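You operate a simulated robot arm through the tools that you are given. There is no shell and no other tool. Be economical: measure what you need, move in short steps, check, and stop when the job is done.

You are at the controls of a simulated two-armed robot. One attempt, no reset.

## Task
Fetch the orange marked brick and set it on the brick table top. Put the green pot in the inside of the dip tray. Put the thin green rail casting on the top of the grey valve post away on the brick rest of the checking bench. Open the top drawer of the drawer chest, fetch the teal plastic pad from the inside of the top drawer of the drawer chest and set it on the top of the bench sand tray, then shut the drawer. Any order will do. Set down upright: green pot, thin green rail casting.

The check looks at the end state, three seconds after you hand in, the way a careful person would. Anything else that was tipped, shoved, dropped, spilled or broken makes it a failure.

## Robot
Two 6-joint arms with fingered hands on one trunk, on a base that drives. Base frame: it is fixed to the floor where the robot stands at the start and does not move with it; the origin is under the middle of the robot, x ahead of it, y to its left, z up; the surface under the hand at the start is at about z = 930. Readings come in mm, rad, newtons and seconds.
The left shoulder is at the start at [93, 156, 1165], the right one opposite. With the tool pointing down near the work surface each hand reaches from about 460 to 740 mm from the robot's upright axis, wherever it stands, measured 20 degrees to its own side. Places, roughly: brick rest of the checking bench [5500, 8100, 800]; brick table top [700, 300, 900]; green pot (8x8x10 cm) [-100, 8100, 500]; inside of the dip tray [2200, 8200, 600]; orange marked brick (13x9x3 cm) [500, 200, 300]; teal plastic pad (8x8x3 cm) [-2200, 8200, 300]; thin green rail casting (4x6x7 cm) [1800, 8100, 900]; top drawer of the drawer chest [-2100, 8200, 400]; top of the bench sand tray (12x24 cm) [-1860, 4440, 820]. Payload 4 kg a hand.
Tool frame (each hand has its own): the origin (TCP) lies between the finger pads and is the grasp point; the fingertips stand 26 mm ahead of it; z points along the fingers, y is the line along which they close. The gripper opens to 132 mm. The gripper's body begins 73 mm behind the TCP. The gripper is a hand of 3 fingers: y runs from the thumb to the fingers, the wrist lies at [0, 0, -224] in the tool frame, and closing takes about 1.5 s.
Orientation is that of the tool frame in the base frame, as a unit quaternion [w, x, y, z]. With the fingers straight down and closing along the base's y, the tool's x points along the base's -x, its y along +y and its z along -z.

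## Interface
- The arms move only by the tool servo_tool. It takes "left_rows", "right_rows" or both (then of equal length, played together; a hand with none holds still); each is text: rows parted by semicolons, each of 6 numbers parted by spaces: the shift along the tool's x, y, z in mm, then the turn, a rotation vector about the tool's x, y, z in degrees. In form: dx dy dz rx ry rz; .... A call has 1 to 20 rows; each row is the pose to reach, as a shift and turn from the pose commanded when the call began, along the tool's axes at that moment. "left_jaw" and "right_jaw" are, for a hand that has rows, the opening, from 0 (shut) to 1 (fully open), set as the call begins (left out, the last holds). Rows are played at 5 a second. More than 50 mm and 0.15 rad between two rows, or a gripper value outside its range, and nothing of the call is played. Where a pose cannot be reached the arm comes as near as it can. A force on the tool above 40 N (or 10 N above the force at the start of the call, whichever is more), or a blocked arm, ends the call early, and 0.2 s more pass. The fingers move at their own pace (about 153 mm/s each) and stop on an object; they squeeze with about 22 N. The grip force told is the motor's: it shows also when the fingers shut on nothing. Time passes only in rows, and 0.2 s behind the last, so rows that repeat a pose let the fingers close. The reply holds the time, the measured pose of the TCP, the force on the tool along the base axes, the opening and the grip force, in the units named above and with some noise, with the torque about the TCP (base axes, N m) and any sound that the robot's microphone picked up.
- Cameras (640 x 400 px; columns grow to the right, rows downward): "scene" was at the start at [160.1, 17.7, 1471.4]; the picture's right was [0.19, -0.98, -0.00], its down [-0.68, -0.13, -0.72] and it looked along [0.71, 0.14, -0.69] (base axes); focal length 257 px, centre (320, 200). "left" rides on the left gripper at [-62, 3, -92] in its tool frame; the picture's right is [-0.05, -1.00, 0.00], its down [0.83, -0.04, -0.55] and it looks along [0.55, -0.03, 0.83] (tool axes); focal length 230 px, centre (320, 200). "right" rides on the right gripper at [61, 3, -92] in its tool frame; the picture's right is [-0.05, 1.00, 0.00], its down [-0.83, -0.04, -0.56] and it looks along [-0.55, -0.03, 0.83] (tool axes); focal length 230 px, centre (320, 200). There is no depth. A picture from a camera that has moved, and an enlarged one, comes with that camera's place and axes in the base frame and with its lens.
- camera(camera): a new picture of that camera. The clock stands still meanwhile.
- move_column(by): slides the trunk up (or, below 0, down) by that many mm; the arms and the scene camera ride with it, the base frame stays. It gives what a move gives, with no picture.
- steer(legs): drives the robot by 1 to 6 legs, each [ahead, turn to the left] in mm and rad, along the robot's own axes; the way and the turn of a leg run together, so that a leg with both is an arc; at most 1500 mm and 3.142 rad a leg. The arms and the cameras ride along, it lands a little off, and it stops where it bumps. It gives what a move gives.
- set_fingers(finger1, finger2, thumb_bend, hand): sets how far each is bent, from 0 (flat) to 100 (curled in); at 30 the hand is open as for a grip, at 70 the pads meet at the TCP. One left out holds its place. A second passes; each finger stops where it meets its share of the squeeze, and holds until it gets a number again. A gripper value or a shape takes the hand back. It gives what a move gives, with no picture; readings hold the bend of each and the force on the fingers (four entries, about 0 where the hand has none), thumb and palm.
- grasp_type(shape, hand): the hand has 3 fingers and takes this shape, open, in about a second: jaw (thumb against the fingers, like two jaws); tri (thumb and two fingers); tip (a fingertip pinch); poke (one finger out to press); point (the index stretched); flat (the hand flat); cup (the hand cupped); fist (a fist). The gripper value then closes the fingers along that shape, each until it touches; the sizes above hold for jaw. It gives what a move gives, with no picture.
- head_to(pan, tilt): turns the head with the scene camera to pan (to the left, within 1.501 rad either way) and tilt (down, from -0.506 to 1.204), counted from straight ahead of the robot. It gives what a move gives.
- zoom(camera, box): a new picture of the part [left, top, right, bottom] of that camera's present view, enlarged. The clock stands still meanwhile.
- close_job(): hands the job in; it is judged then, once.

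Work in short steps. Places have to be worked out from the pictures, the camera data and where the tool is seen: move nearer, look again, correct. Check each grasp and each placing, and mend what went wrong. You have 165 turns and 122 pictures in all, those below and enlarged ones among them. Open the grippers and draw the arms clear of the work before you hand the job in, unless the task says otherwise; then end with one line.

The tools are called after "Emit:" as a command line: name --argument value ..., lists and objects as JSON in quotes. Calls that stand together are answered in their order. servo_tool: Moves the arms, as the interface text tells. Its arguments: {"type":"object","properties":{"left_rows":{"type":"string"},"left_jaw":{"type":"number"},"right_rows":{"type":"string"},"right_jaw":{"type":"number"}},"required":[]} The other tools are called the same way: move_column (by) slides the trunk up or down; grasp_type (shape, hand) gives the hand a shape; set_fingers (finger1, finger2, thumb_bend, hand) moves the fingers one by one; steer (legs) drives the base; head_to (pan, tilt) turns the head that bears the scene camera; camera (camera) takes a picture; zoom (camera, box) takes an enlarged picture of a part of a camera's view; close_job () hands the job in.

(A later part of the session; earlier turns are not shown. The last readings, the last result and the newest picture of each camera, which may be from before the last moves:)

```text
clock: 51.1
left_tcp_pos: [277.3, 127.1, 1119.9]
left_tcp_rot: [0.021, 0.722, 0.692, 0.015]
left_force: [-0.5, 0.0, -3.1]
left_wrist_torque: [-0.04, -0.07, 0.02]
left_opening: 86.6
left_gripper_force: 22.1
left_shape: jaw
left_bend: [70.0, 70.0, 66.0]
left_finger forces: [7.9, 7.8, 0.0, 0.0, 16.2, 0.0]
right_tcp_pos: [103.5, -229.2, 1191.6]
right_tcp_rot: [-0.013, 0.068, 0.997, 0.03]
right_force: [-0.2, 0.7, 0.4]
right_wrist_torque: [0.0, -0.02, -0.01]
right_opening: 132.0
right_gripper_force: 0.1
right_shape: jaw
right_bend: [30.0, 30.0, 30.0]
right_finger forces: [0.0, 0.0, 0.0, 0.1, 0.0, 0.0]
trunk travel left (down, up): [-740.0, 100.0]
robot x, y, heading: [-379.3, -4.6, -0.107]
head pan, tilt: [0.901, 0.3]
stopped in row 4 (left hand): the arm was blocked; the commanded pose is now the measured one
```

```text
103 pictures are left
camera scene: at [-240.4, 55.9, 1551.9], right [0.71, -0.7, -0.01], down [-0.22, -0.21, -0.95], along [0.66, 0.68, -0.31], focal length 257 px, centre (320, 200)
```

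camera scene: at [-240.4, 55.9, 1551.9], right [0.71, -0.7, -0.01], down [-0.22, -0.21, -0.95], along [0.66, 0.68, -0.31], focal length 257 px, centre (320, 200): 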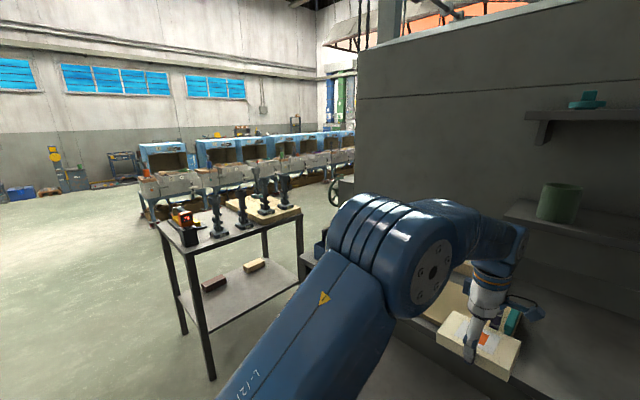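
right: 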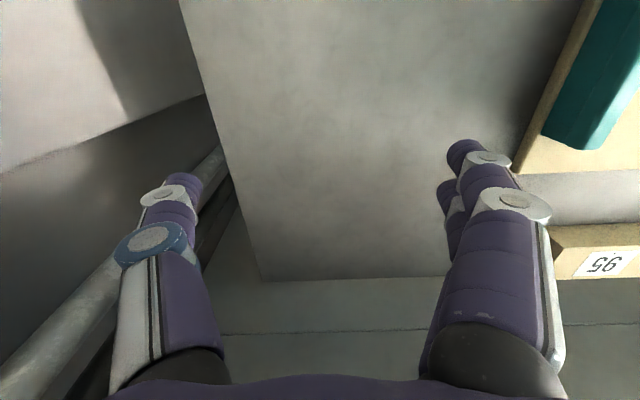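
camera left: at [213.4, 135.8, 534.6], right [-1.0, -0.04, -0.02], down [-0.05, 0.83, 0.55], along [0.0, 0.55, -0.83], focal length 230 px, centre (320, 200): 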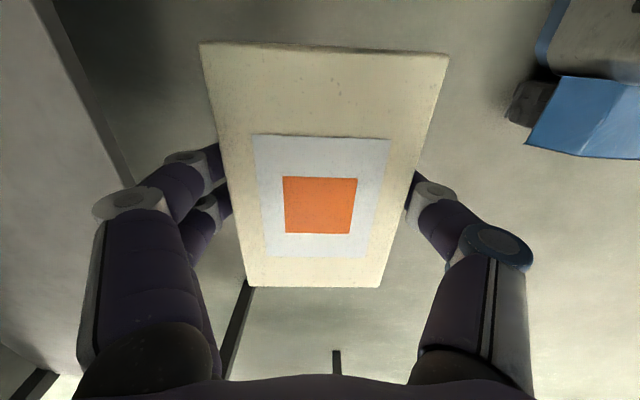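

Forward and inward reach is limited here, so I'll use the base and column instead. I reposition to approach the table at heading −0.45, which puts the brick over the free right part of the top and keeps the right hand off the pillar.

Emit:
steer --legs '[[0, 1.677], [192, 0], [0, -2.02]]'

Emit:
head_to --pan 0.2 --tilt 0.75

Emit:
camera --camera "scene"

```text
clock: 51.9
left_tcp_pos: [239.9, 133.1, 1141.6]
left_tcp_rot: [0.034, 0.72, 0.693, 0.025]
left_force: [-0.4, 0.1, -3.3]
left_wrist_torque: [-0.01, -0.01, -0.03]
left_opening: 86.5
left_gripper_force: 21.5
left_shape: jaw
left_bend: [70.0, 70.0, 66.0]
left_finger forces: [8.0, 7.8, 0.0, 0.0, 16.4, 0.0]
right_tcp_pos: [61.7, -224.7, 1193.4]
right_tcp_rot: [-0.018, 0.068, 0.997, 0.031]
right_force: [0.6, -0.3, 0.3]
right_wrist_torque: [-0.01, -0.01, 0.02]
right_opening: 132.1
right_gripper_force: 0.1
right_shape: jaw
right_bend: [30.0, 30.0, 30.0]
right_finger forces: [0.0, 0.0, 0.1, 0.0, 0.0, 0.0]
trunk travel left (down, up): [-740.0, 100.0]
robot x, y, heading: [-388.6, -2.7, -0.1]
head pan, tilt: [0.901, 0.3]
stopped in leg 1: the robot was blocked; the commanded pose is now the measured one
```

```text
clock: 52.9
left_tcp_pos: [242.3, 132.8, 1140.0]
left_tcp_rot: [0.033, 0.72, 0.693, 0.025]
left_force: [0.4, 0.0, -2.7]
left_wrist_torque: [-0.03, 0.05, 0.01]
left_opening: 86.5
left_gripper_force: 22.3
left_shape: jaw
left_bend: [70.0, 70.0, 66.0]
left_finger forces: [8.1, 7.9, 0.1, 0.0, 16.1, 0.1]
right_tcp_pos: [65.1, -224.3, 1193.3]
right_tcp_rot: [-0.016, 0.068, 0.997, 0.031]
right_force: [-0.2, 0.4, -0.8]
right_wrist_torque: [0.03, -0.02, 0.0]
right_opening: 132.1
right_gripper_force: 0.0
right_shape: jaw
right_bend: [30.0, 30.0, 30.0]
right_finger forces: [0.1, 0.0, 0.1, 0.0, 0.1, 0.0]
trunk travel left (down, up): [-740.0, 100.0]
robot x, y, heading: [-382.0, -1.4, -0.105]
head pan, tilt: [0.201, 0.75]
```

```text
102 pictures are left
camera scene: at [-221.5, -2.8, 1510.7], right [0.1, -1.0, 0.0], down [-0.69, -0.07, -0.72], along [0.71, 0.07, -0.7], focal length 257 px, centre (320, 200)
```

scene: 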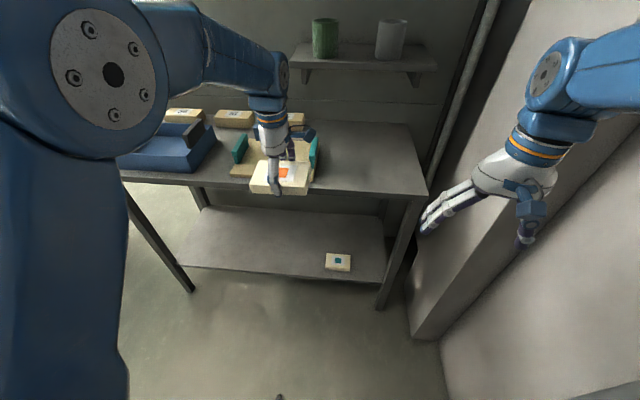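

The turn was blocked almost at once, so something is probably close beside or behind me on the right. I look there.

Emit:
head_to --pan -1.5 --tilt 0.9

Emit:
camera --camera "scene"

Emit:
camera --camera "right"

Emit:
head_to --pan 1.5 --tilt 0.9

Emit:
camera --camera "scene"

```text
clock: 54.7
left_tcp_pos: [240.7, 132.5, 1140.1]
left_tcp_rot: [0.032, 0.721, 0.692, 0.025]
left_force: [1.1, 0.8, -3.0]
left_wrist_torque: [-0.02, 0.01, 0.01]
left_opening: 86.5
left_gripper_force: 22.4
left_shape: jaw
left_bend: [70.0, 70.0, 66.0]
left_finger forces: [8.1, 7.9, 0.0, 0.1, 16.3, 0.0]
right_tcp_pos: [64.8, -224.0, 1194.0]
right_tcp_rot: [-0.017, 0.069, 0.997, 0.032]
right_force: [0.8, -0.1, 0.1]
right_wrist_torque: [0.01, 0.0, -0.03]
right_opening: 132.0
right_gripper_force: 0.1
right_shape: jaw
right_bend: [30.0, 30.0, 30.0]
right_finger forces: [0.1, 0.0, 0.0, 0.0, 0.0, 0.0]
trunk travel left (down, up): [-740.0, 100.0]
robot x, y, heading: [-384.9, -7.8, -0.102]
head pan, tilt: [-1.499, 0.901]
```

```text
101 pictures are left
camera scene: at [-307.3, -86.6, 1500.6], right [-1.0, 0.03, 0.02], down [0.01, 0.78, -0.62], along [-0.04, -0.62, -0.78], focal length 257 px, centre (320, 200)
```

scene: 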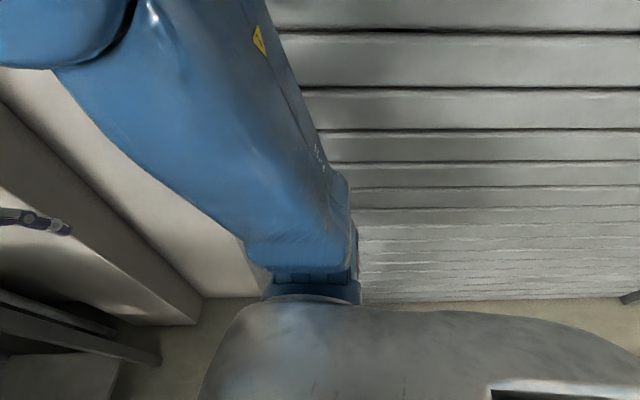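

```text
100 pictures are left
camera right: at [6.3, -219.0, 1287.8], right [0.19, 0.98, 0.06], down [0.83, -0.19, 0.52], along [0.52, -0.05, -0.85], focal length 230 px, centre (320, 200)
```

right: 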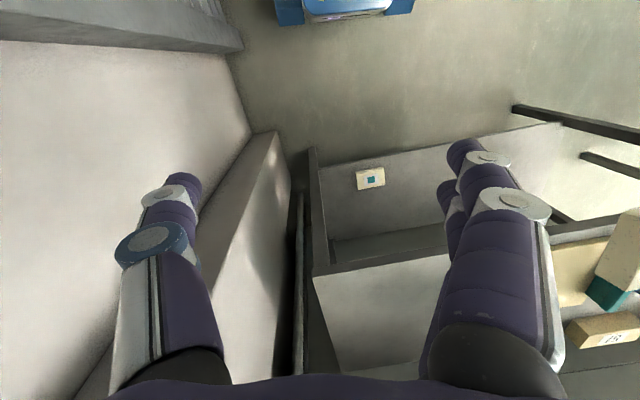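

```text
clock: 57.3
left_tcp_pos: [239.9, 132.4, 1139.8]
left_tcp_rot: [0.033, 0.72, 0.692, 0.025]
left_force: [0.8, -0.4, -3.0]
left_wrist_torque: [0.0, 0.0, 0.02]
left_opening: 86.6
left_gripper_force: 22.7
left_shape: jaw
left_bend: [70.0, 70.0, 66.0]
left_finger forces: [8.1, 8.0, 0.0, 0.0, 16.2, 0.0]
right_tcp_pos: [64.9, -224.3, 1193.5]
right_tcp_rot: [-0.016, 0.069, 0.997, 0.031]
right_force: [-1.0, -0.2, 0.1]
right_wrist_torque: [0.01, 0.03, -0.01]
right_opening: 132.2
right_gripper_force: 0.0
right_shape: jaw
right_bend: [30.0, 30.0, 30.0]
right_finger forces: [0.1, 0.0, 0.0, 0.0, 0.0, 0.1]
trunk travel left (down, up): [-740.0, 100.0]
robot x, y, heading: [-383.8, -4.4, -0.101]
head pan, tilt: [1.499, 0.901]
```

```text
99 pictures are left
camera scene: at [-308.1, -86.6, 1500.7], right [-1.0, 0.04, 0.02], down [0.02, 0.78, -0.62], along [-0.04, -0.62, -0.78], focal length 257 px, centre (320, 200)
```

scene: 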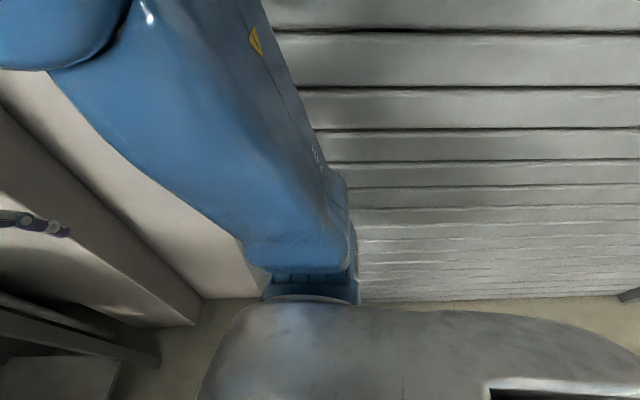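

That last picture came from the previous head pose. The head is now at pan 1.5, so I take the left-side view.

Emit:
camera --camera "scene"

```text
98 pictures are left
camera scene: at [-308.1, -86.6, 1500.7], right [-1.0, 0.04, 0.02], down [0.02, 0.78, -0.62], along [-0.04, -0.62, -0.78], focal length 257 px, centre (320, 200)
```

scene: 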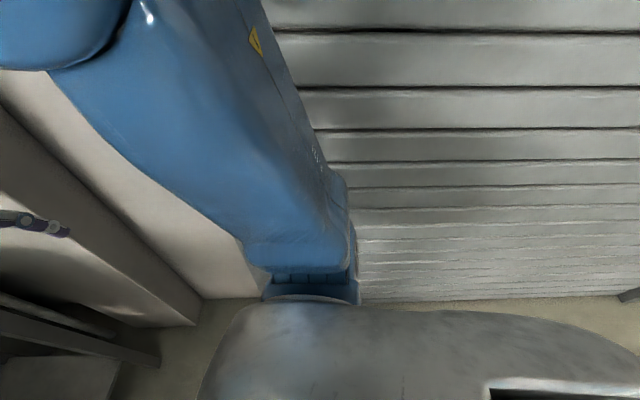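

The head reads 1.5 but the camera hasn't moved. I command it to 0.2 and look again.

Emit:
head_to --pan 0.2 --tilt 0.75

Emit:
camera --camera "scene"

```text
clock: 58.7
left_tcp_pos: [239.1, 132.3, 1141.9]
left_tcp_rot: [0.032, 0.721, 0.692, 0.027]
left_force: [0.0, 0.9, -3.0]
left_wrist_torque: [-0.04, 0.01, -0.04]
left_opening: 86.7
left_gripper_force: 21.5
left_shape: jaw
left_bend: [70.0, 70.0, 66.0]
left_finger forces: [8.1, 7.9, 0.1, 0.1, 16.2, 0.1]
right_tcp_pos: [63.8, -225.6, 1194.3]
right_tcp_rot: [-0.015, 0.069, 0.997, 0.032]
right_force: [-1.3, 0.1, 0.4]
right_wrist_torque: [0.0, -0.01, -0.03]
right_opening: 132.1
right_gripper_force: 0.0
right_shape: jaw
right_bend: [30.0, 30.0, 30.0]
right_finger forces: [0.0, 0.0, 0.0, 0.1, 0.1, 0.1]
trunk travel left (down, up): [-740.0, 100.0]
robot x, y, heading: [-383.4, -4.4, -0.106]
head pan, tilt: [0.201, 0.75]
```

```text
97 pictures are left
camera scene: at [-223.2, -4.2, 1510.9], right [0.1, -1.0, 0.0], down [-0.69, -0.07, -0.72], along [0.71, 0.07, -0.7], focal length 257 px, centre (320, 200)
```

scene: 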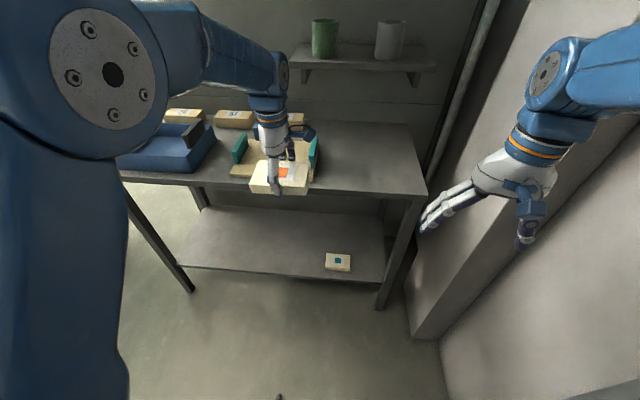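

The head is fine now. I test a small left turn to see whether the base is really blocked.

Emit:
steer --legs '[[0, 0.25]]'

```text
clock: 60.0
left_tcp_pos: [186.7, 285.2, 1140.8]
left_tcp_rot: [0.028, 0.627, 0.778, 0.03]
left_force: [-0.3, 0.2, -2.2]
left_wrist_torque: [0.01, -0.01, -0.02]
left_opening: 86.5
left_gripper_force: 21.4
left_shape: jaw
left_bend: [70.0, 70.0, 66.0]
left_finger forces: [8.1, 7.9, 0.0, 0.0, 15.9, 0.1]
right_tcp_pos: [107.0, -104.2, 1193.0]
right_tcp_rot: [-0.02, -0.059, 0.998, 0.028]
right_force: [-0.3, 0.9, 0.1]
right_wrist_torque: [-0.03, -0.02, 0.0]
right_opening: 132.1
right_gripper_force: 0.1
right_shape: jaw
right_bend: [30.0, 30.0, 30.0]
right_finger forces: [0.0, 0.1, 0.0, 0.1, 0.0, 0.0]
trunk travel left (down, up): [-740.0, 100.0]
robot x, y, heading: [-382.8, -3.7, 0.152]
head pan, tilt: [0.201, 0.75]
```

The turn works, so the earlier stop was a transient after the arm stall. I carry on with the repositioning.

Emit:
steer --legs '[[0, 1.0], [200, 0], [0, -1.6]]'

```text
clock: 68.8
left_tcp_pos: [303.1, 118.3, 1151.0]
left_tcp_rot: [0.043, 0.824, 0.564, 0.025]
left_force: [0.3, -0.3, -3.6]
left_wrist_torque: [-0.02, 0.02, 0.0]
left_opening: 86.3
left_gripper_force: 21.8
left_shape: jaw
left_bend: [71.0, 71.0, 66.0]
left_finger forces: [7.4, 7.3, 0.0, 0.1, 15.0, 0.1]
right_tcp_pos: [25.6, -165.5, 1184.7]
right_tcp_rot: [-0.03, 0.233, 0.971, 0.037]
right_force: [-0.4, 0.8, 0.4]
right_wrist_torque: [-0.02, 0.01, 0.04]
right_opening: 132.3
right_gripper_force: 0.0
right_shape: jaw
right_bend: [30.0, 30.0, 30.0]
right_finger forces: [0.0, 0.1, 0.0, 0.0, 0.0, 0.0]
trunk travel left (down, up): [-740.0, 100.0]
robot x, y, heading: [-308.0, 191.8, -0.435]
head pan, tilt: [0.201, 0.75]
```

I turn a little more and drive in so the brick ends near [531, −44] over the free table area.

Emit:
steer --legs '[[0, -0.06], [265, 0]]'

Emit:
camera --camera "scene"

```text
clock: 71.1
left_tcp_pos: [509.0, -28.1, 1160.8]
left_tcp_rot: [0.053, 0.838, 0.542, 0.028]
left_force: [-0.5, -0.2, -3.3]
left_wrist_torque: [0.03, 0.0, 0.0]
left_opening: 85.9
left_gripper_force: 22.1
left_shape: jaw
left_bend: [71.0, 71.0, 66.0]
left_finger forces: [7.8, 7.7, 0.0, 0.1, 15.9, 0.1]
right_tcp_pos: [223.9, -301.5, 1177.0]
right_tcp_rot: [-0.049, 0.258, 0.964, 0.042]
right_force: [-0.2, -0.5, -0.6]
right_wrist_torque: [0.01, 0.0, 0.03]
right_opening: 132.1
right_gripper_force: 0.0
right_shape: jaw
right_bend: [30.0, 30.0, 30.0]
right_finger forces: [0.0, 0.0, 0.0, 0.0, 0.1, 0.1]
trunk travel left (down, up): [-740.0, 100.0]
robot x, y, heading: [-77.1, 67.5, -0.491]
head pan, tilt: [0.201, 0.75]
```

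```text
96 pictures are left
camera scene: at [68.4, 10.3, 1511.1], right [-0.28, -0.96, 0.0], down [-0.67, 0.2, -0.72], along [0.69, -0.2, -0.69], focal length 257 px, centre (320, 200)
```

scene: 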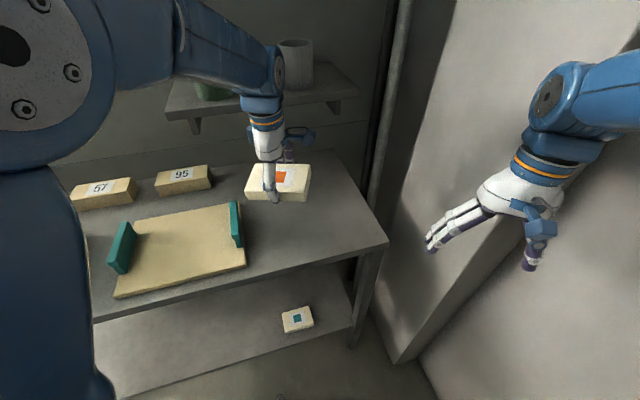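

The brick hangs over free table, but the tool is tilted about 7° forward. I level it in place, then lower with the column.

Emit:
servo_tool --left_rows "0 0 0 1 0 0; 0 0 0 2 0 0; 0 0 0 3 0 0; 0 0 0 4 0 0; 0 0 0 5 0 0; 0 0 0 6 0 0; 0 0 0 6.7 0 0; 0 0 0 6.7 0 0"

Emit:
move_column --by -120

Emit:
camera --camera "scene"

```text
clock: 72.9
left_tcp_pos: [493.2, -20.7, 1170.5]
left_tcp_rot: [0.011, 0.84, 0.542, 0.001]
left_force: [-0.1, -0.9, -3.5]
left_wrist_torque: [0.01, 0.01, 0.0]
left_opening: 86.0
left_gripper_force: 22.6
left_shape: jaw
left_bend: [71.0, 71.0, 66.0]
left_finger forces: [8.0, 7.8, 0.0, 0.1, 15.7, 0.0]
right_tcp_pos: [203.8, -291.8, 1157.9]
right_tcp_rot: [-0.08, 0.261, 0.961, 0.05]
right_force: [0.8, 0.5, -0.9]
right_wrist_torque: [0.02, -0.01, 0.01]
right_opening: 131.7
right_gripper_force: 0.1
right_shape: jaw
right_bend: [30.0, 30.0, 30.0]
right_finger forces: [0.0, 0.0, 0.0, 0.0, 0.0, 0.0]
trunk travel left (down, up): [-740.0, 100.0]
robot x, y, heading: [-77.1, 69.9, -0.486]
head pan, tilt: [0.201, 0.75]
```

```text
clock: 74.4
left_tcp_pos: [492.9, -21.0, 1050.7]
left_tcp_rot: [0.011, 0.84, 0.542, 0.001]
left_force: [-0.1, 0.0, -2.5]
left_wrist_torque: [0.01, -0.01, 0.02]
left_opening: 86.2
left_gripper_force: 22.0
left_shape: jaw
left_bend: [71.0, 71.0, 66.0]
left_finger forces: [7.8, 7.7, 0.1, 0.0, 15.7, 0.1]
right_tcp_pos: [203.4, -292.3, 1039.3]
right_tcp_rot: [-0.077, 0.26, 0.961, 0.049]
right_force: [-0.3, 1.2, -0.1]
right_wrist_torque: [0.0, -0.06, 0.02]
right_opening: 132.2
right_gripper_force: 0.0
right_shape: jaw
right_bend: [30.0, 30.0, 30.0]
right_finger forces: [0.0, 0.0, 0.0, 0.0, 0.0, 0.1]
trunk travel left (down, up): [-620.0, 220.0]
robot x, y, heading: [-82.5, 69.0, -0.486]
head pan, tilt: [0.201, 0.75]
```

```text
95 pictures are left
camera scene: at [67.2, 10.4, 1390.9], right [-0.28, -0.96, 0.0], down [-0.67, 0.2, -0.72], along [0.69, -0.2, -0.7], focal length 257 px, centre (320, 200)
```

scene: 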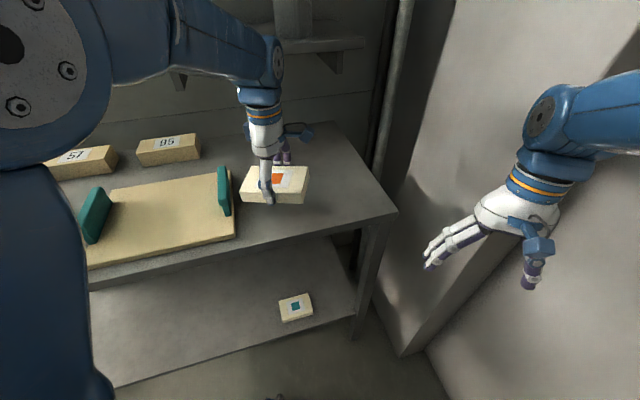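

The brick must be about 55 mm further in so it doesn't overhang the edge. I drive 65 mm ahead, then lower by column in steps.

Emit:
steer --legs '[[65, 0]]'

Emit:
move_column --by -60

Emit:
camera --camera "scene"

Emit:
camera --camera "left"

```text
clock: 75.4
left_tcp_pos: [543.0, -47.6, 1053.7]
left_tcp_rot: [0.012, 0.84, 0.542, 0.002]
left_force: [0.6, 0.5, -1.4]
left_wrist_torque: [0.0, 0.0, 0.0]
left_opening: 85.9
left_gripper_force: 22.0
left_shape: jaw
left_bend: [71.0, 71.0, 66.0]
left_finger forces: [7.8, 7.8, 0.0, 0.0, 15.7, 0.0]
right_tcp_pos: [256.0, -319.0, 1045.6]
right_tcp_rot: [-0.069, 0.26, 0.962, 0.047]
right_force: [0.8, -0.2, 1.0]
right_wrist_torque: [-0.03, -0.02, -0.04]
right_opening: 132.3
right_gripper_force: 0.0
right_shape: jaw
right_bend: [30.0, 30.0, 30.0]
right_finger forces: [0.0, 0.0, 0.0, 0.0, 0.1, 0.0]
trunk travel left (down, up): [-620.0, 220.0]
robot x, y, heading: [-20.3, 37.5, -0.489]
head pan, tilt: [0.201, 0.75]
```

```text
clock: 76.4
left_tcp_pos: [534.7, -42.4, 1000.6]
left_tcp_rot: [0.018, 0.841, 0.541, 0.003]
left_force: [0.3, 0.4, -3.3]
left_wrist_torque: [-0.01, 0.0, -0.04]
left_opening: 86.2
left_gripper_force: 22.2
left_shape: jaw
left_bend: [71.0, 70.0, 67.0]
left_finger forces: [7.9, 7.7, 0.0, 0.0, 15.8, 0.0]
right_tcp_pos: [243.9, -313.5, 967.3]
right_tcp_rot: [-0.098, 0.26, 0.959, 0.054]
right_force: [0.5, 0.4, 0.1]
right_wrist_torque: [-0.02, 0.01, 0.02]
right_opening: 132.0
right_gripper_force: 0.1
right_shape: jaw
right_bend: [30.0, 30.0, 30.0]
right_finger forces: [0.0, 0.1, 0.0, 0.0, 0.1, 0.0]
trunk travel left (down, up): [-560.0, 280.0]
robot x, y, heading: [-21.4, 39.1, -0.487]
head pan, tilt: [0.201, 0.75]
```

```text
94 pictures are left
camera scene: at [121.5, -18.8, 1331.1], right [-0.29, -0.96, 0.0], down [-0.67, 0.2, -0.72], along [0.69, -0.2, -0.69], focal length 257 px, centre (320, 200)
```

scene: 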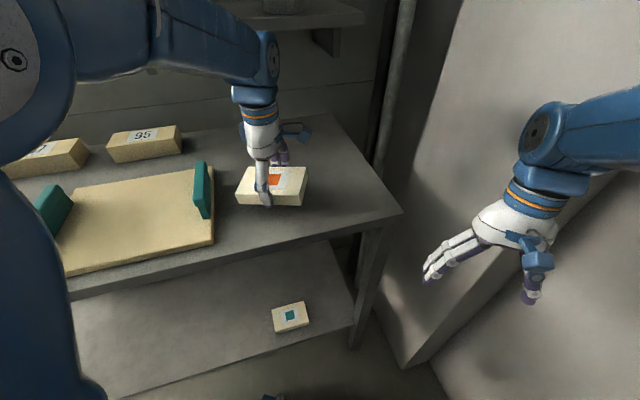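

```text
93 pictures are left
camera left: at [509.7, -98.7, 1093.3], right [-0.93, 0.37, -0.03], down [0.29, 0.79, 0.54], along [0.23, 0.5, -0.84], focal length 230 px, centre (320, 200)
```

left: 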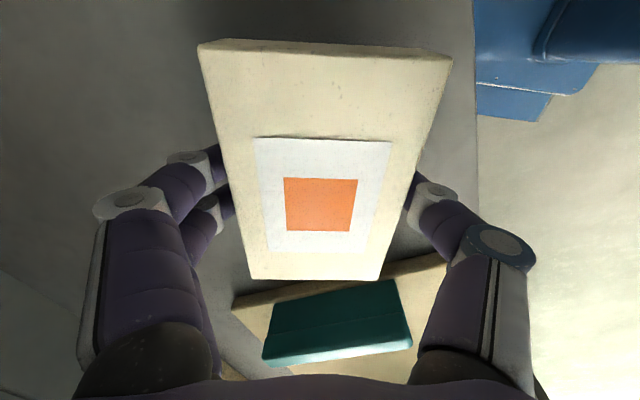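

The brick's underside should be about 25 mm above the top. I lower by arm in 4 mm rows.

Emit:
servo_tool --left_rows "0 0 4 0 0 0; 0 0 8 0 0 0; 0 0 12 0 0 0; 0 0 16 0 0 0; 0 0 20 0 0 0; 0 0 24 0 0 0; 0 0 24 0 0 0"

```text
clock: 78.0
left_tcp_pos: [535.9, -45.1, 975.7]
left_tcp_rot: [0.018, 0.84, 0.542, 0.004]
left_force: [1.5, 0.4, -3.2]
left_wrist_torque: [0.02, -0.01, -0.02]
left_opening: 86.1
left_gripper_force: 21.9
left_shape: jaw
left_bend: [71.0, 70.0, 67.0]
left_finger forces: [7.8, 7.8, 0.0, 0.0, 15.8, 0.1]
right_tcp_pos: [244.5, -313.6, 967.0]
right_tcp_rot: [-0.098, 0.261, 0.959, 0.054]
right_force: [-0.5, 0.6, -0.1]
right_wrist_torque: [0.02, -0.01, -0.03]
right_opening: 132.0
right_gripper_force: 0.1
right_shape: jaw
right_bend: [30.0, 30.0, 30.0]
right_finger forces: [0.0, 0.0, 0.1, 0.0, 0.1, 0.0]
trunk travel left (down, up): [-560.0, 280.0]
robot x, y, heading: [-20.5, 39.4, -0.492]
head pan, tilt: [0.201, 0.75]
```

Still carried, at −3 N. I continue down in 3 mm rows until it touches.

Emit:
servo_tool --left_rows "0 0 3 0 0 0; 0 0 6 0 0 0; 0 0 9 0 0 0; 0 0 12 0 0 0; 0 0 12 0 0 0"

Emit:
camera --camera "left"

```text
clock: 79.2
left_tcp_pos: [536.2, -44.3, 962.4]
left_tcp_rot: [0.018, 0.84, 0.542, 0.004]
left_force: [-0.7, -1.2, -0.7]
left_wrist_torque: [0.11, 0.02, 0.04]
left_opening: 86.4
left_gripper_force: 22.5
left_shape: jaw
left_bend: [70.0, 70.0, 67.0]
left_finger forces: [7.4, 7.8, 0.0, 0.1, 15.3, 0.1]
right_tcp_pos: [245.1, -314.0, 966.6]
right_tcp_rot: [-0.098, 0.26, 0.959, 0.054]
right_force: [-0.5, 0.0, -0.3]
right_wrist_torque: [0.03, -0.01, -0.01]
right_opening: 132.2
right_gripper_force: 0.0
right_shape: jaw
right_bend: [30.0, 30.0, 30.0]
right_finger forces: [0.1, 0.1, 0.0, 0.1, 0.1, 0.0]
trunk travel left (down, up): [-560.0, 280.0]
robot x, y, heading: [-23.4, 39.6, -0.492]
head pan, tilt: [0.201, 0.75]
```

```text
92 pictures are left
camera left: at [512.3, -99.1, 1056.5], right [-0.93, 0.36, -0.03], down [0.29, 0.79, 0.54], along [0.22, 0.5, -0.84], focal length 230 px, centre (320, 200)
```

left: 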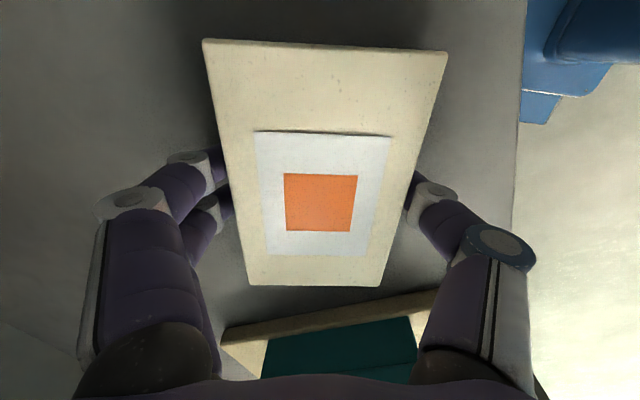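

The brick has touched down; the force is relieved. I settle 2 mm, open partly, and rise straight up.

Emit:
servo_tool --left_rows "0 0 2 0 0 0; 0 0 2 0 0 0"

Emit:
servo_tool --left_rows "0 0 0 0 0 0; 0 0 -2 0 0 0; 0 0 -6 0 0 0; 0 0 -10 0 0 0; 0 0 -25 0 0 0; 0 0 -40 0 0 0; 0 0 -60 0 0 0; 0 0 -80 0 0 0; 0 0 -80 0 0 0" --left_jaw 0.9

Emit:
camera --camera "left"

Emit:
camera --camera "scene"

```text
clock: 79.8
left_tcp_pos: [535.8, -43.6, 961.0]
left_tcp_rot: [0.018, 0.84, 0.542, 0.004]
left_force: [-0.3, 3.4, 6.5]
left_wrist_torque: [0.33, 0.3, -0.03]
left_opening: 87.0
left_gripper_force: 22.3
left_shape: jaw
left_bend: [70.0, 70.0, 67.0]
left_finger forces: [8.2, 8.3, 0.1, 0.0, 16.4, 0.0]
right_tcp_pos: [242.9, -313.0, 967.3]
right_tcp_rot: [-0.098, 0.261, 0.959, 0.054]
right_force: [-0.7, 0.1, 0.7]
right_wrist_torque: [-0.02, 0.0, 0.01]
right_opening: 131.9
right_gripper_force: 0.0
right_shape: jaw
right_bend: [30.0, 30.0, 30.0]
right_finger forces: [0.1, 0.0, 0.1, 0.0, 0.1, 0.0]
trunk travel left (down, up): [-560.0, 280.0]
robot x, y, heading: [-23.7, 38.5, -0.49]
head pan, tilt: [0.201, 0.75]
```

```text
clock: 81.8
left_tcp_pos: [534.3, -43.1, 1042.1]
left_tcp_rot: [0.017, 0.841, 0.541, 0.004]
left_force: [0.2, -0.2, -0.5]
left_wrist_torque: [-0.02, 0.03, -0.02]
left_opening: 118.6
left_gripper_force: 0.1
left_shape: jaw
left_bend: [48.0, 48.0, 44.0]
left_finger forces: [0.1, 0.0, 0.0, 0.0, 0.1, 0.1]
right_tcp_pos: [243.1, -312.7, 966.5]
right_tcp_rot: [-0.097, 0.261, 0.959, 0.054]
right_force: [1.2, -0.4, 0.2]
right_wrist_torque: [0.02, -0.03, -0.02]
right_opening: 131.9
right_gripper_force: 0.0
right_shape: jaw
right_bend: [30.0, 30.0, 30.0]
right_finger forces: [0.0, 0.0, 0.0, 0.0, 0.0, 0.0]
trunk travel left (down, up): [-560.0, 280.0]
robot x, y, heading: [-23.6, 41.1, -0.492]
head pan, tilt: [0.201, 0.75]
```

```text
91 pictures are left
camera left: at [510.3, -98.0, 1135.5], right [-0.93, 0.36, -0.03], down [0.29, 0.79, 0.54], along [0.22, 0.5, -0.84], focal length 230 px, centre (320, 200)
```

left: 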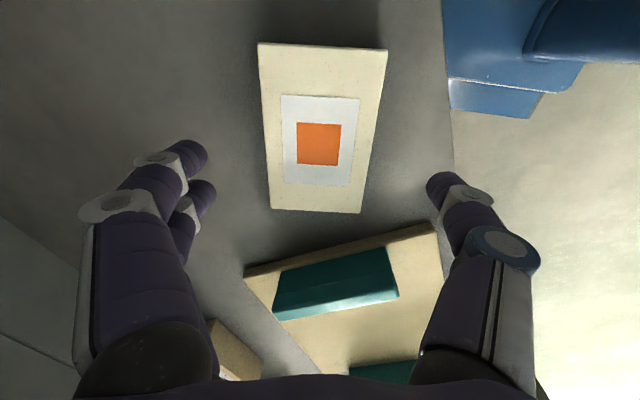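

```text
90 pictures are left
camera scene: at [122.7, -19.6, 1330.9], right [-0.29, -0.96, 0.0], down [-0.67, 0.2, -0.72], along [0.69, -0.2, -0.7], focal length 257 px, centre (320, 200)
```

scene: 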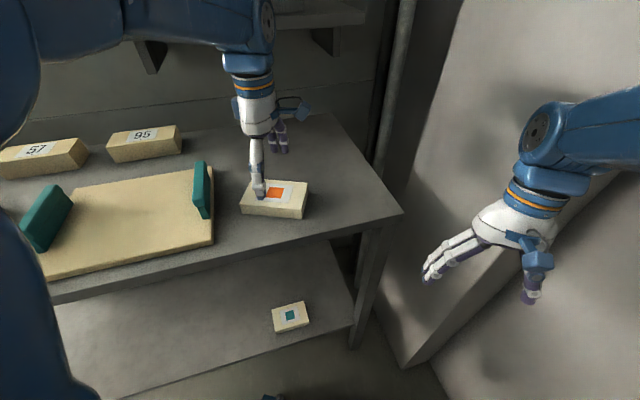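

The orange brick sits flat on the table top, clear of the board. I raise the trunk, back out, turn to face +y, and travel down the aisle toward the pot.

Emit:
move_column --by 180

Emit:
steer --legs '[[-450, 0], [0, 2.06], [1000, 0]]'

Emit:
head_to --pan 0 --tilt 0.3

Emit:
camera --camera "scene"

```text
clock: 83.8
left_tcp_pos: [535.1, -43.6, 1221.5]
left_tcp_rot: [0.018, 0.84, 0.542, 0.004]
left_force: [-1.1, -0.5, -0.4]
left_wrist_torque: [0.01, -0.05, -0.02]
left_opening: 118.5
left_gripper_force: 0.0
left_shape: jaw
left_bend: [48.0, 48.0, 44.0]
left_finger forces: [0.0, 0.0, 0.0, 0.0, 0.0, 0.0]
right_tcp_pos: [244.3, -314.5, 1144.1]
right_tcp_rot: [-0.102, 0.261, 0.958, 0.056]
right_force: [-0.1, -0.1, 0.4]
right_wrist_torque: [0.04, 0.0, 0.03]
right_opening: 132.1
right_gripper_force: 0.2
right_shape: jaw
right_bend: [30.0, 30.0, 30.0]
right_finger forces: [0.0, 0.1, 0.0, 0.1, 0.0, 0.1]
trunk travel left (down, up): [-740.0, 100.0]
robot x, y, heading: [-26.4, 41.2, -0.489]
head pan, tilt: [0.201, 0.75]
```

```text
clock: 96.6
left_tcp_pos: [-576.2, 1794.4, 1221.4]
left_tcp_rot: [0.006, -0.02, 1.0, 0.017]
left_force: [-0.7, -0.2, 0.4]
left_wrist_torque: [0.01, 0.02, 0.05]
left_opening: 118.7
left_gripper_force: 0.3
left_shape: jaw
left_bend: [48.0, 48.0, 44.0]
left_finger forces: [0.0, 0.0, 0.0, 0.0, 0.1, 0.0]
right_tcp_pos: [-204.6, 1656.6, 1144.3]
right_tcp_rot: [-0.101, -0.679, 0.724, -0.059]
right_force: [-0.7, 0.3, -0.2]
right_wrist_torque: [0.02, 0.01, -0.03]
right_opening: 131.8
right_gripper_force: 0.0
right_shape: jaw
right_bend: [30.0, 30.0, 30.0]
right_finger forces: [0.2, 0.0, 0.1, 0.1, 0.0, 0.0]
trunk travel left (down, up): [-740.0, 100.0]
robot x, y, heading: [-398.6, 1259.8, 1.55]
head pan, tilt: [0.201, 0.75]
```

```text
clock: 97.5
left_tcp_pos: [-578.5, 1773.1, 1232.0]
left_tcp_rot: [0.006, -0.02, 0.999, 0.026]
left_force: [-0.5, -1.0, -0.1]
left_wrist_torque: [0.01, 0.02, 0.0]
left_opening: 118.7
left_gripper_force: 0.0
left_shape: jaw
left_bend: [48.0, 48.0, 44.0]
left_finger forces: [0.1, 0.1, 0.0, 0.1, 0.1, 0.0]
right_tcp_pos: [-205.2, 1628.9, 1127.9]
right_tcp_rot: [-0.123, -0.675, 0.723, -0.08]
right_force: [-0.5, 0.6, 0.3]
right_wrist_torque: [-0.03, 0.02, 0.02]
right_opening: 132.1
right_gripper_force: 0.0
right_shape: jaw
right_bend: [30.0, 30.0, 30.0]
right_finger forces: [0.0, 0.0, 0.0, 0.0, 0.0, 0.0]
trunk travel left (down, up): [-740.0, 100.0]
robot x, y, heading: [-397.8, 1259.8, 1.548]
head pan, tilt: [0.0, 0.3]
```

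```text
89 pictures are left
camera scene: at [-395.1, 1431.4, 1551.2], right [1.0, -0.02, 0.0], down [-0.01, -0.31, -0.95], along [0.02, 0.95, -0.31], focal length 257 px, centre (320, 200)
```

scene: 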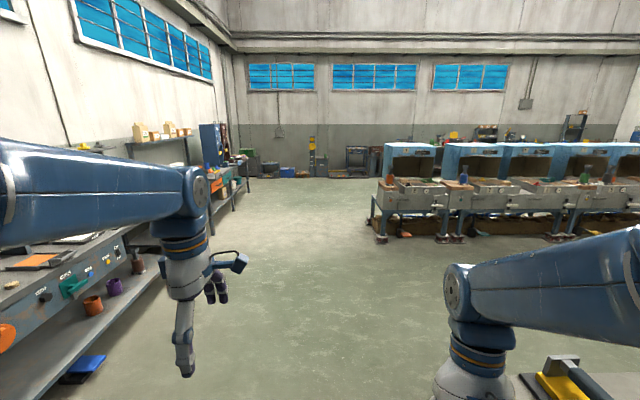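

The aisle is clear at this x. I drive on toward y≈6700.

Emit:
steer --legs '[[1400, 0], [1400, 0], [1400, 0], [1200, 0]]'

Emit:
camera --camera "scene"

```text
clock: 123.5
left_tcp_pos: [-428.5, 7221.0, 1230.4]
left_tcp_rot: [0.005, -0.009, 1.0, 0.026]
left_force: [1.2, 0.2, 1.0]
left_wrist_torque: [0.01, 0.0, 0.01]
left_opening: 118.8
left_gripper_force: 0.2
left_shape: jaw
left_bend: [48.0, 48.0, 44.0]
left_finger forces: [0.0, 0.0, 0.0, 0.0, 0.0, 0.0]
right_tcp_pos: [-57.2, 7069.2, 1127.1]
right_tcp_rot: [-0.123, -0.668, 0.73, -0.079]
right_force: [0.4, -0.4, -0.5]
right_wrist_torque: [-0.01, 0.02, -0.02]
right_opening: 132.1
right_gripper_force: 0.1
right_shape: jaw
right_bend: [30.0, 30.0, 30.0]
right_finger forces: [0.1, 0.1, 0.1, 0.0, 0.0, 0.1]
trunk travel left (down, up): [-740.0, 100.0]
robot x, y, heading: [-263.4, 6701.5, 1.527]
head pan, tilt: [0.0, 0.3]
```

```text
88 pictures are left
camera scene: at [-252.6, 6876.4, 1551.1], right [1.0, -0.04, 0.0], down [-0.01, -0.31, -0.95], along [0.04, 0.95, -0.31], focal length 257 px, centre (320, 200)
```

scene: 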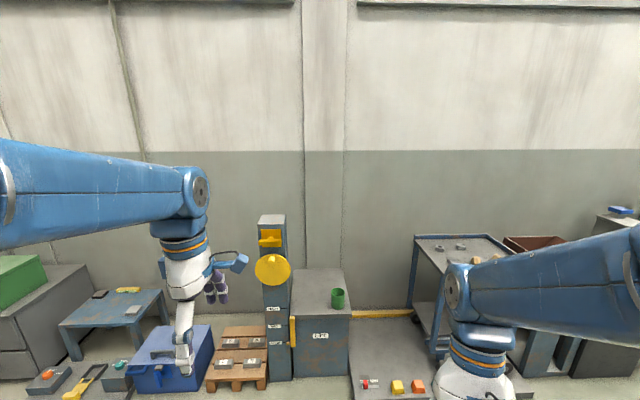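

The green pot stands on a cabinet at about [−95, 8111, 550]. I look down at the floor ahead before approaching.

Emit:
head_to --pan 0 --tilt 0.85

Emit:
camera --camera "scene"

```text
clock: 124.5
left_tcp_pos: [-429.2, 7200.5, 1222.6]
left_tcp_rot: [0.006, -0.011, 1.0, 0.014]
left_force: [0.1, 0.2, 0.6]
left_wrist_torque: [0.01, 0.02, 0.01]
left_opening: 118.6
left_gripper_force: 0.0
left_shape: jaw
left_bend: [48.0, 48.0, 44.0]
left_finger forces: [0.0, 0.0, 0.0, 0.0, 0.0, 0.1]
right_tcp_pos: [-59.0, 7043.7, 1113.3]
right_tcp_rot: [-0.144, -0.663, 0.727, -0.1]
right_force: [0.5, -0.2, -0.2]
right_wrist_torque: [0.0, 0.0, 0.01]
right_opening: 132.2
right_gripper_force: 0.1
right_shape: jaw
right_bend: [30.0, 30.0, 30.0]
right_finger forces: [0.0, 0.1, 0.1, 0.0, 0.0, 0.0]
trunk travel left (down, up): [-740.0, 100.0]
robot x, y, heading: [-261.4, 6699.8, 1.527]
head pan, tilt: [0.0, 0.85]
```

```text
87 pictures are left
camera scene: at [-253.4, 6860.2, 1503.1], right [1.0, -0.04, 0.0], down [-0.03, -0.76, -0.65], along [0.03, 0.65, -0.76], focal length 257 px, centre (320, 200)
```

scene: 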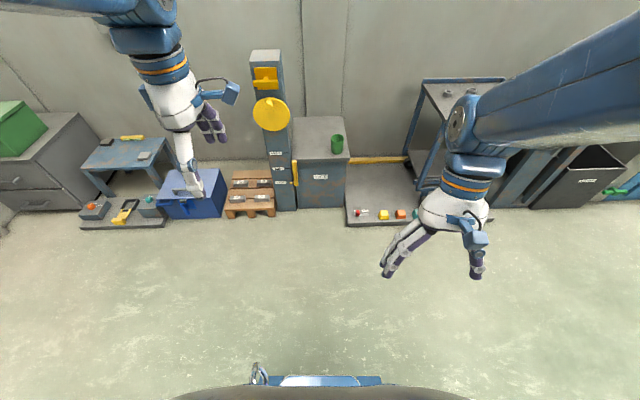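

Floor is clear up to y≈7930. I straighten the right hand into a relaxed pose, lower the trunk, and drive to about [−100, 7480] heading 1.27 so the pot lies 20° to my left.

Emit:
servo_tool --right_rows "-13 0 -5 0 -2 0; -26 0 -10 0 -4 0; -40 0 -14 0 -6 0; -54 0 -19 0 -8 0; -68 0 -24 0 -10 0; -80 0 -28 0 -12 0; -94 0 -33 0 -14 0; -108 0 -38 0 -16 0; -121 0 -44 0 -18 0; -121 0 -44 0 -20 0"

Emit:
move_column --by -400

Emit:
move_column --by -70

Emit:
steer --legs '[[0, -0.162], [797, 0], [0, -0.095]]'

Emit:
camera --camera "scene"

```text
clock: 126.7
left_tcp_pos: [-430.0, 7200.9, 1222.2]
left_tcp_rot: [0.006, -0.011, 1.0, 0.014]
left_force: [-0.3, 0.6, 0.7]
left_wrist_torque: [0.0, -0.01, -0.03]
left_opening: 118.9
left_gripper_force: 0.0
left_shape: jaw
left_bend: [48.0, 48.0, 44.0]
left_finger forces: [0.1, 0.1, 0.0, 0.0, 0.0, 0.0]
right_tcp_pos: [-46.0, 7177.3, 1143.2]
right_tcp_rot: [0.012, -0.671, 0.74, 0.045]
right_force: [-0.5, 0.1, 0.2]
right_wrist_torque: [-0.03, 0.01, -0.03]
right_opening: 132.0
right_gripper_force: 0.1
right_shape: jaw
right_bend: [30.0, 30.0, 30.0]
right_finger forces: [0.0, 0.1, 0.0, 0.1, 0.0, 0.0]
right hand out of reach, approached as far as the arm can: row 1, 2
trunk travel left (down, up): [-740.0, 100.0]
robot x, y, heading: [-258.4, 6701.0, 1.524]
head pan, tilt: [0.0, 0.85]
```

```text
clock: 130.5
left_tcp_pos: [-429.5, 7200.5, 831.0]
left_tcp_rot: [0.006, -0.01, 1.0, 0.023]
left_force: [-0.4, 0.0, 0.0]
left_wrist_torque: [0.02, -0.01, 0.01]
left_opening: 118.7
left_gripper_force: 0.1
left_shape: jaw
left_bend: [48.0, 48.0, 44.0]
left_finger forces: [0.1, 0.0, 0.0, 0.0, 0.0, 0.0]
right_tcp_pos: [-45.5, 7177.8, 743.6]
right_tcp_rot: [0.012, -0.671, 0.74, 0.045]
right_force: [-0.5, -0.2, -0.5]
right_wrist_torque: [0.03, -0.01, -0.03]
right_opening: 131.9
right_gripper_force: 0.1
right_shape: jaw
right_bend: [30.0, 30.0, 30.0]
right_finger forces: [0.0, 0.0, 0.0, 0.0, 0.0, 0.1]
trunk travel left (down, up): [-340.0, 500.0]
robot x, y, heading: [-259.0, 6702.5, 1.526]
head pan, tilt: [0.0, 0.85]
```

```text
clock: 131.6
left_tcp_pos: [-430.4, 7200.9, 762.4]
left_tcp_rot: [0.007, -0.01, 1.0, 0.026]
left_force: [-0.2, 0.4, 0.0]
left_wrist_torque: [0.0, -0.01, 0.03]
left_opening: 118.7
left_gripper_force: 0.1
left_shape: jaw
left_bend: [48.0, 48.0, 44.0]
left_finger forces: [0.0, 0.1, 0.0, 0.1, 0.0, 0.0]
right_tcp_pos: [-46.6, 7176.1, 673.5]
right_tcp_rot: [0.012, -0.671, 0.74, 0.044]
right_force: [-0.1, 0.4, -0.4]
right_wrist_torque: [0.01, 0.0, -0.01]
right_opening: 132.1
right_gripper_force: 0.0
right_shape: jaw
right_bend: [30.0, 30.0, 30.0]
right_finger forces: [0.0, 0.0, 0.0, 0.1, 0.0, 0.0]
trunk travel left (down, up): [-270.0, 570.0]
robot x, y, heading: [-261.1, 6706.1, 1.528]
head pan, tilt: [0.0, 0.85]
```

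```text
clock: 137.1
left_tcp_pos: [-112.8, 8011.0, 763.4]
left_tcp_rot: [0.011, 0.131, 0.991, 0.025]
left_force: [-0.1, 0.4, 0.6]
left_wrist_torque: [0.01, -0.01, 0.03]
left_opening: 118.7
left_gripper_force: 0.0
left_shape: jaw
left_bend: [48.0, 48.0, 44.0]
left_finger forces: [0.1, 0.0, 0.1, 0.0, 0.1, 0.0]
right_tcp_pos: [249.4, 7882.3, 674.2]
right_tcp_rot: [0.018, -0.56, 0.827, 0.043]
right_force: [-0.2, 1.3, 0.3]
right_wrist_torque: [0.0, -0.01, 0.02]
right_opening: 132.4
right_gripper_force: 0.1
right_shape: jaw
right_bend: [30.0, 30.0, 30.0]
right_finger forces: [0.1, 0.1, 0.0, 0.1, 0.0, 0.0]
trunk travel left (down, up): [-270.0, 570.0]
robot x, y, heading: [-86.7, 7482.6, 1.244]
head pan, tilt: [0.0, 0.85]
```

```text
86 pictures are left
camera scene: at [-41.3, 7626.6, 1033.0], right [0.95, -0.32, 0.0], down [-0.24, -0.72, -0.65], along [0.21, 0.61, -0.76], focal length 257 px, centre (320, 200)
```

scene: 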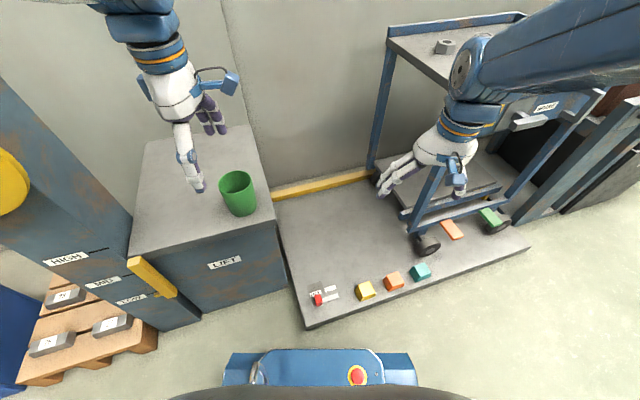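

The pot is at about [−95, 8100], rim z≈600. I move the left hand over it, fully open and levelled.

Emit:
servo_tool --left_rows "1 12 0 0.5 0 0; 2 24 0 1 0 0; 3 36 0 1.5 0 0; 4 48 0 2 0 0; 5 60 0 2.5 0 0; 6 72 0 3 0 0; 6 84 0 3 0 0; 6 91 0 3 0 0; 6 91 0 3 0 0" --left_jaw 1

Emit:
camera --camera "left"

```text
clock: 139.1
left_tcp_pos: [-99.5, 8087.4, 779.6]
left_tcp_rot: [0.009, 0.131, 0.991, 0.008]
left_force: [-0.5, 0.0, 0.2]
left_wrist_torque: [0.0, 0.0, 0.01]
left_opening: 132.1
left_gripper_force: 0.2
left_shape: jaw
left_bend: [30.0, 30.0, 30.0]
left_finger forces: [0.1, 0.0, 0.1, 0.0, 0.0, 0.0]
right_tcp_pos: [245.9, 7871.3, 682.8]
right_tcp_rot: [0.024, -0.56, 0.827, 0.048]
right_force: [-0.4, -0.1, -0.4]
right_wrist_torque: [0.0, 0.0, 0.02]
right_opening: 131.9
right_gripper_force: 0.1
right_shape: jaw
right_bend: [30.0, 30.0, 30.0]
right_finger forces: [0.1, 0.0, 0.0, 0.1, 0.0, 0.0]
trunk travel left (down, up): [-270.0, 570.0]
robot x, y, heading: [-90.0, 7487.2, 1.247]
head pan, tilt: [0.0, 0.85]
```

```text
85 pictures are left
camera left: at [-40.3, 8071.7, 873.1], right [-0.21, -0.98, -0.02], down [-0.82, 0.17, 0.54], along [-0.53, 0.13, -0.84], focal length 230 px, centre (320, 200)
```

left: 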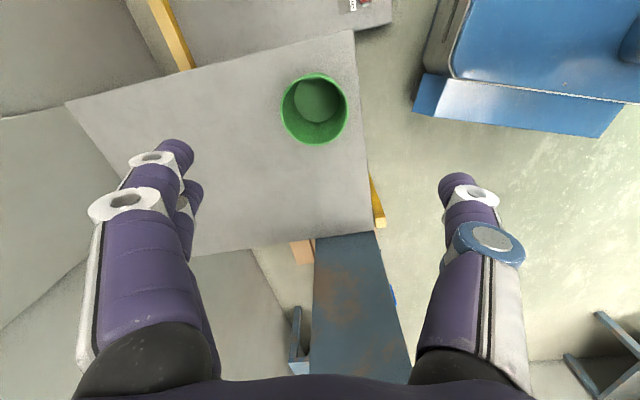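

The pot's rim centre is at about [−95, 8095]. I descend part way, then check.

Emit:
servo_tool --left_rows "-1 4 20 0 0 0; -2 8 40 0 0 0; -2 8 60 0 0 0; -2 8 80 0 0 0; -2 8 100 0 0 0; -2 8 120 0 0 0; -2 8 140 0 0 0; -2 8 140 0 0 0"

Emit:
camera --camera "left"

```text
clock: 140.9
left_tcp_pos: [-93.0, 8096.5, 639.4]
left_tcp_rot: [0.008, 0.13, 0.991, 0.008]
left_force: [0.0, -0.4, -0.1]
left_wrist_torque: [0.01, 0.04, -0.03]
left_opening: 131.8
left_gripper_force: 0.1
left_shape: jaw
left_bend: [30.0, 30.0, 30.0]
left_finger forces: [0.1, 0.0, 0.1, 0.0, 0.1, 0.1]
right_tcp_pos: [245.1, 7871.7, 682.0]
right_tcp_rot: [0.024, -0.561, 0.826, 0.048]
right_force: [0.6, 0.5, 0.2]
right_wrist_torque: [0.0, 0.0, -0.01]
right_opening: 131.9
right_gripper_force: 0.1
right_shape: jaw
right_bend: [30.0, 30.0, 30.0]
right_finger forces: [0.0, 0.1, 0.1, 0.0, 0.0, 0.0]
trunk travel left (down, up): [-270.0, 570.0]
robot x, y, heading: [-91.1, 7487.8, 1.243]
head pan, tilt: [0.0, 0.85]
```

```text
84 pictures are left
camera left: at [-34.8, 8082.6, 732.5], right [-0.21, -0.98, -0.02], down [-0.82, 0.17, 0.54], along [-0.53, 0.13, -0.84], focal length 230 px, centre (320, 200)
```

left: 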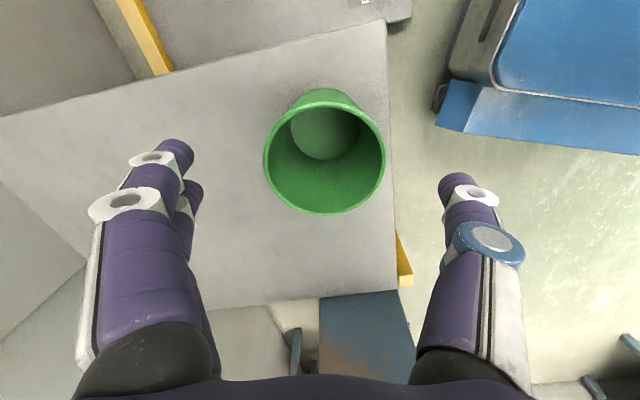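

Well centred: rim at [−89, 8094, 589]. I descend 90 mm so the fingers straddle the pot, then close.

Emit:
servo_tool --left_rows "-2 0 18 0 0 0; -4 -1 36 0 0 0; -4 -1 54 0 0 0; -4 -1 72 0 0 0; -4 -1 88 0 0 0; -4 -1 88 0 0 0"

Emit:
servo_tool --left_rows "0 0 0 0 0 0; 0 0 0 0 0 0; 0 0 0 0 0 0; 0 0 0 0 0 0; 0 0 0 0 0 0; 0 0 0 0 0 0; 0 0 0 0 0 0; 0 0 0 0 0 0" --left_jaw 0

Emit:
camera --camera "left"

```text
clock: 142.3
left_tcp_pos: [-88.4, 8096.4, 551.7]
left_tcp_rot: [0.009, 0.13, 0.991, 0.007]
left_force: [-0.1, -0.4, 0.4]
left_wrist_torque: [-0.01, 0.0, 0.01]
left_opening: 132.1
left_gripper_force: 0.0
left_shape: jaw
left_bend: [30.0, 30.0, 30.0]
left_finger forces: [0.1, 0.1, 0.0, 0.0, 0.4, 0.0]
right_tcp_pos: [245.6, 7870.1, 681.4]
right_tcp_rot: [0.024, -0.561, 0.826, 0.048]
right_force: [0.5, 0.3, 0.7]
right_wrist_torque: [0.01, -0.02, 0.03]
right_opening: 131.8
right_gripper_force: 0.0
right_shape: jaw
right_bend: [30.0, 30.0, 30.0]
right_finger forces: [0.0, 0.1, 0.0, 0.0, 0.0, 0.0]
trunk travel left (down, up): [-270.0, 570.0]
robot x, y, heading: [-87.9, 7487.0, 1.245]
head pan, tilt: [0.0, 0.85]
```

```text
clock: 144.1
left_tcp_pos: [-89.1, 8095.9, 551.7]
left_tcp_rot: [0.009, 0.13, 0.991, 0.007]
left_force: [0.0, -0.7, -0.5]
left_wrist_torque: [0.0, -0.01, -0.01]
left_opening: 59.8
left_gripper_force: 21.8
left_shape: jaw
left_bend: [73.0, 73.0, 70.0]
left_finger forces: [8.6, 10.2, 0.0, 0.0, 20.0, 0.1]
right_tcp_pos: [244.7, 7870.8, 682.1]
right_tcp_rot: [0.025, -0.561, 0.826, 0.048]
right_force: [-0.1, 0.9, 0.8]
right_wrist_torque: [0.01, -0.01, 0.01]
right_opening: 132.3
right_gripper_force: 0.1
right_shape: jaw
right_bend: [30.0, 30.0, 30.0]
right_finger forces: [0.1, 0.1, 0.0, 0.0, 0.1, 0.1]
trunk travel left (down, up): [-270.0, 570.0]
robot x, y, heading: [-89.6, 7483.1, 1.246]
head pan, tilt: [0.0, 0.85]
```

```text
83 pictures are left
camera left: at [-29.2, 8081.2, 644.5], right [-0.21, -0.98, -0.02], down [-0.82, 0.17, 0.54], along [-0.53, 0.13, -0.84], focal length 230 px, centre (320, 200)
```

left: 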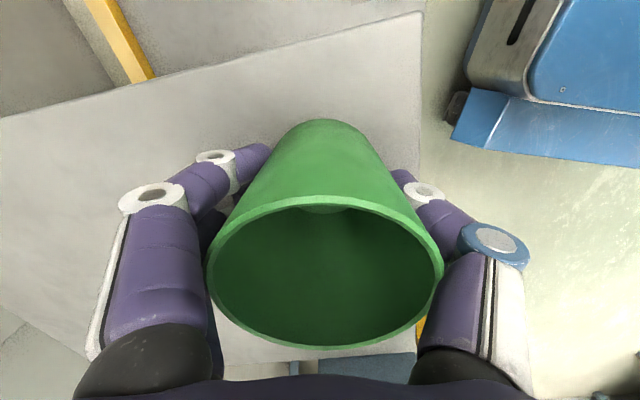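

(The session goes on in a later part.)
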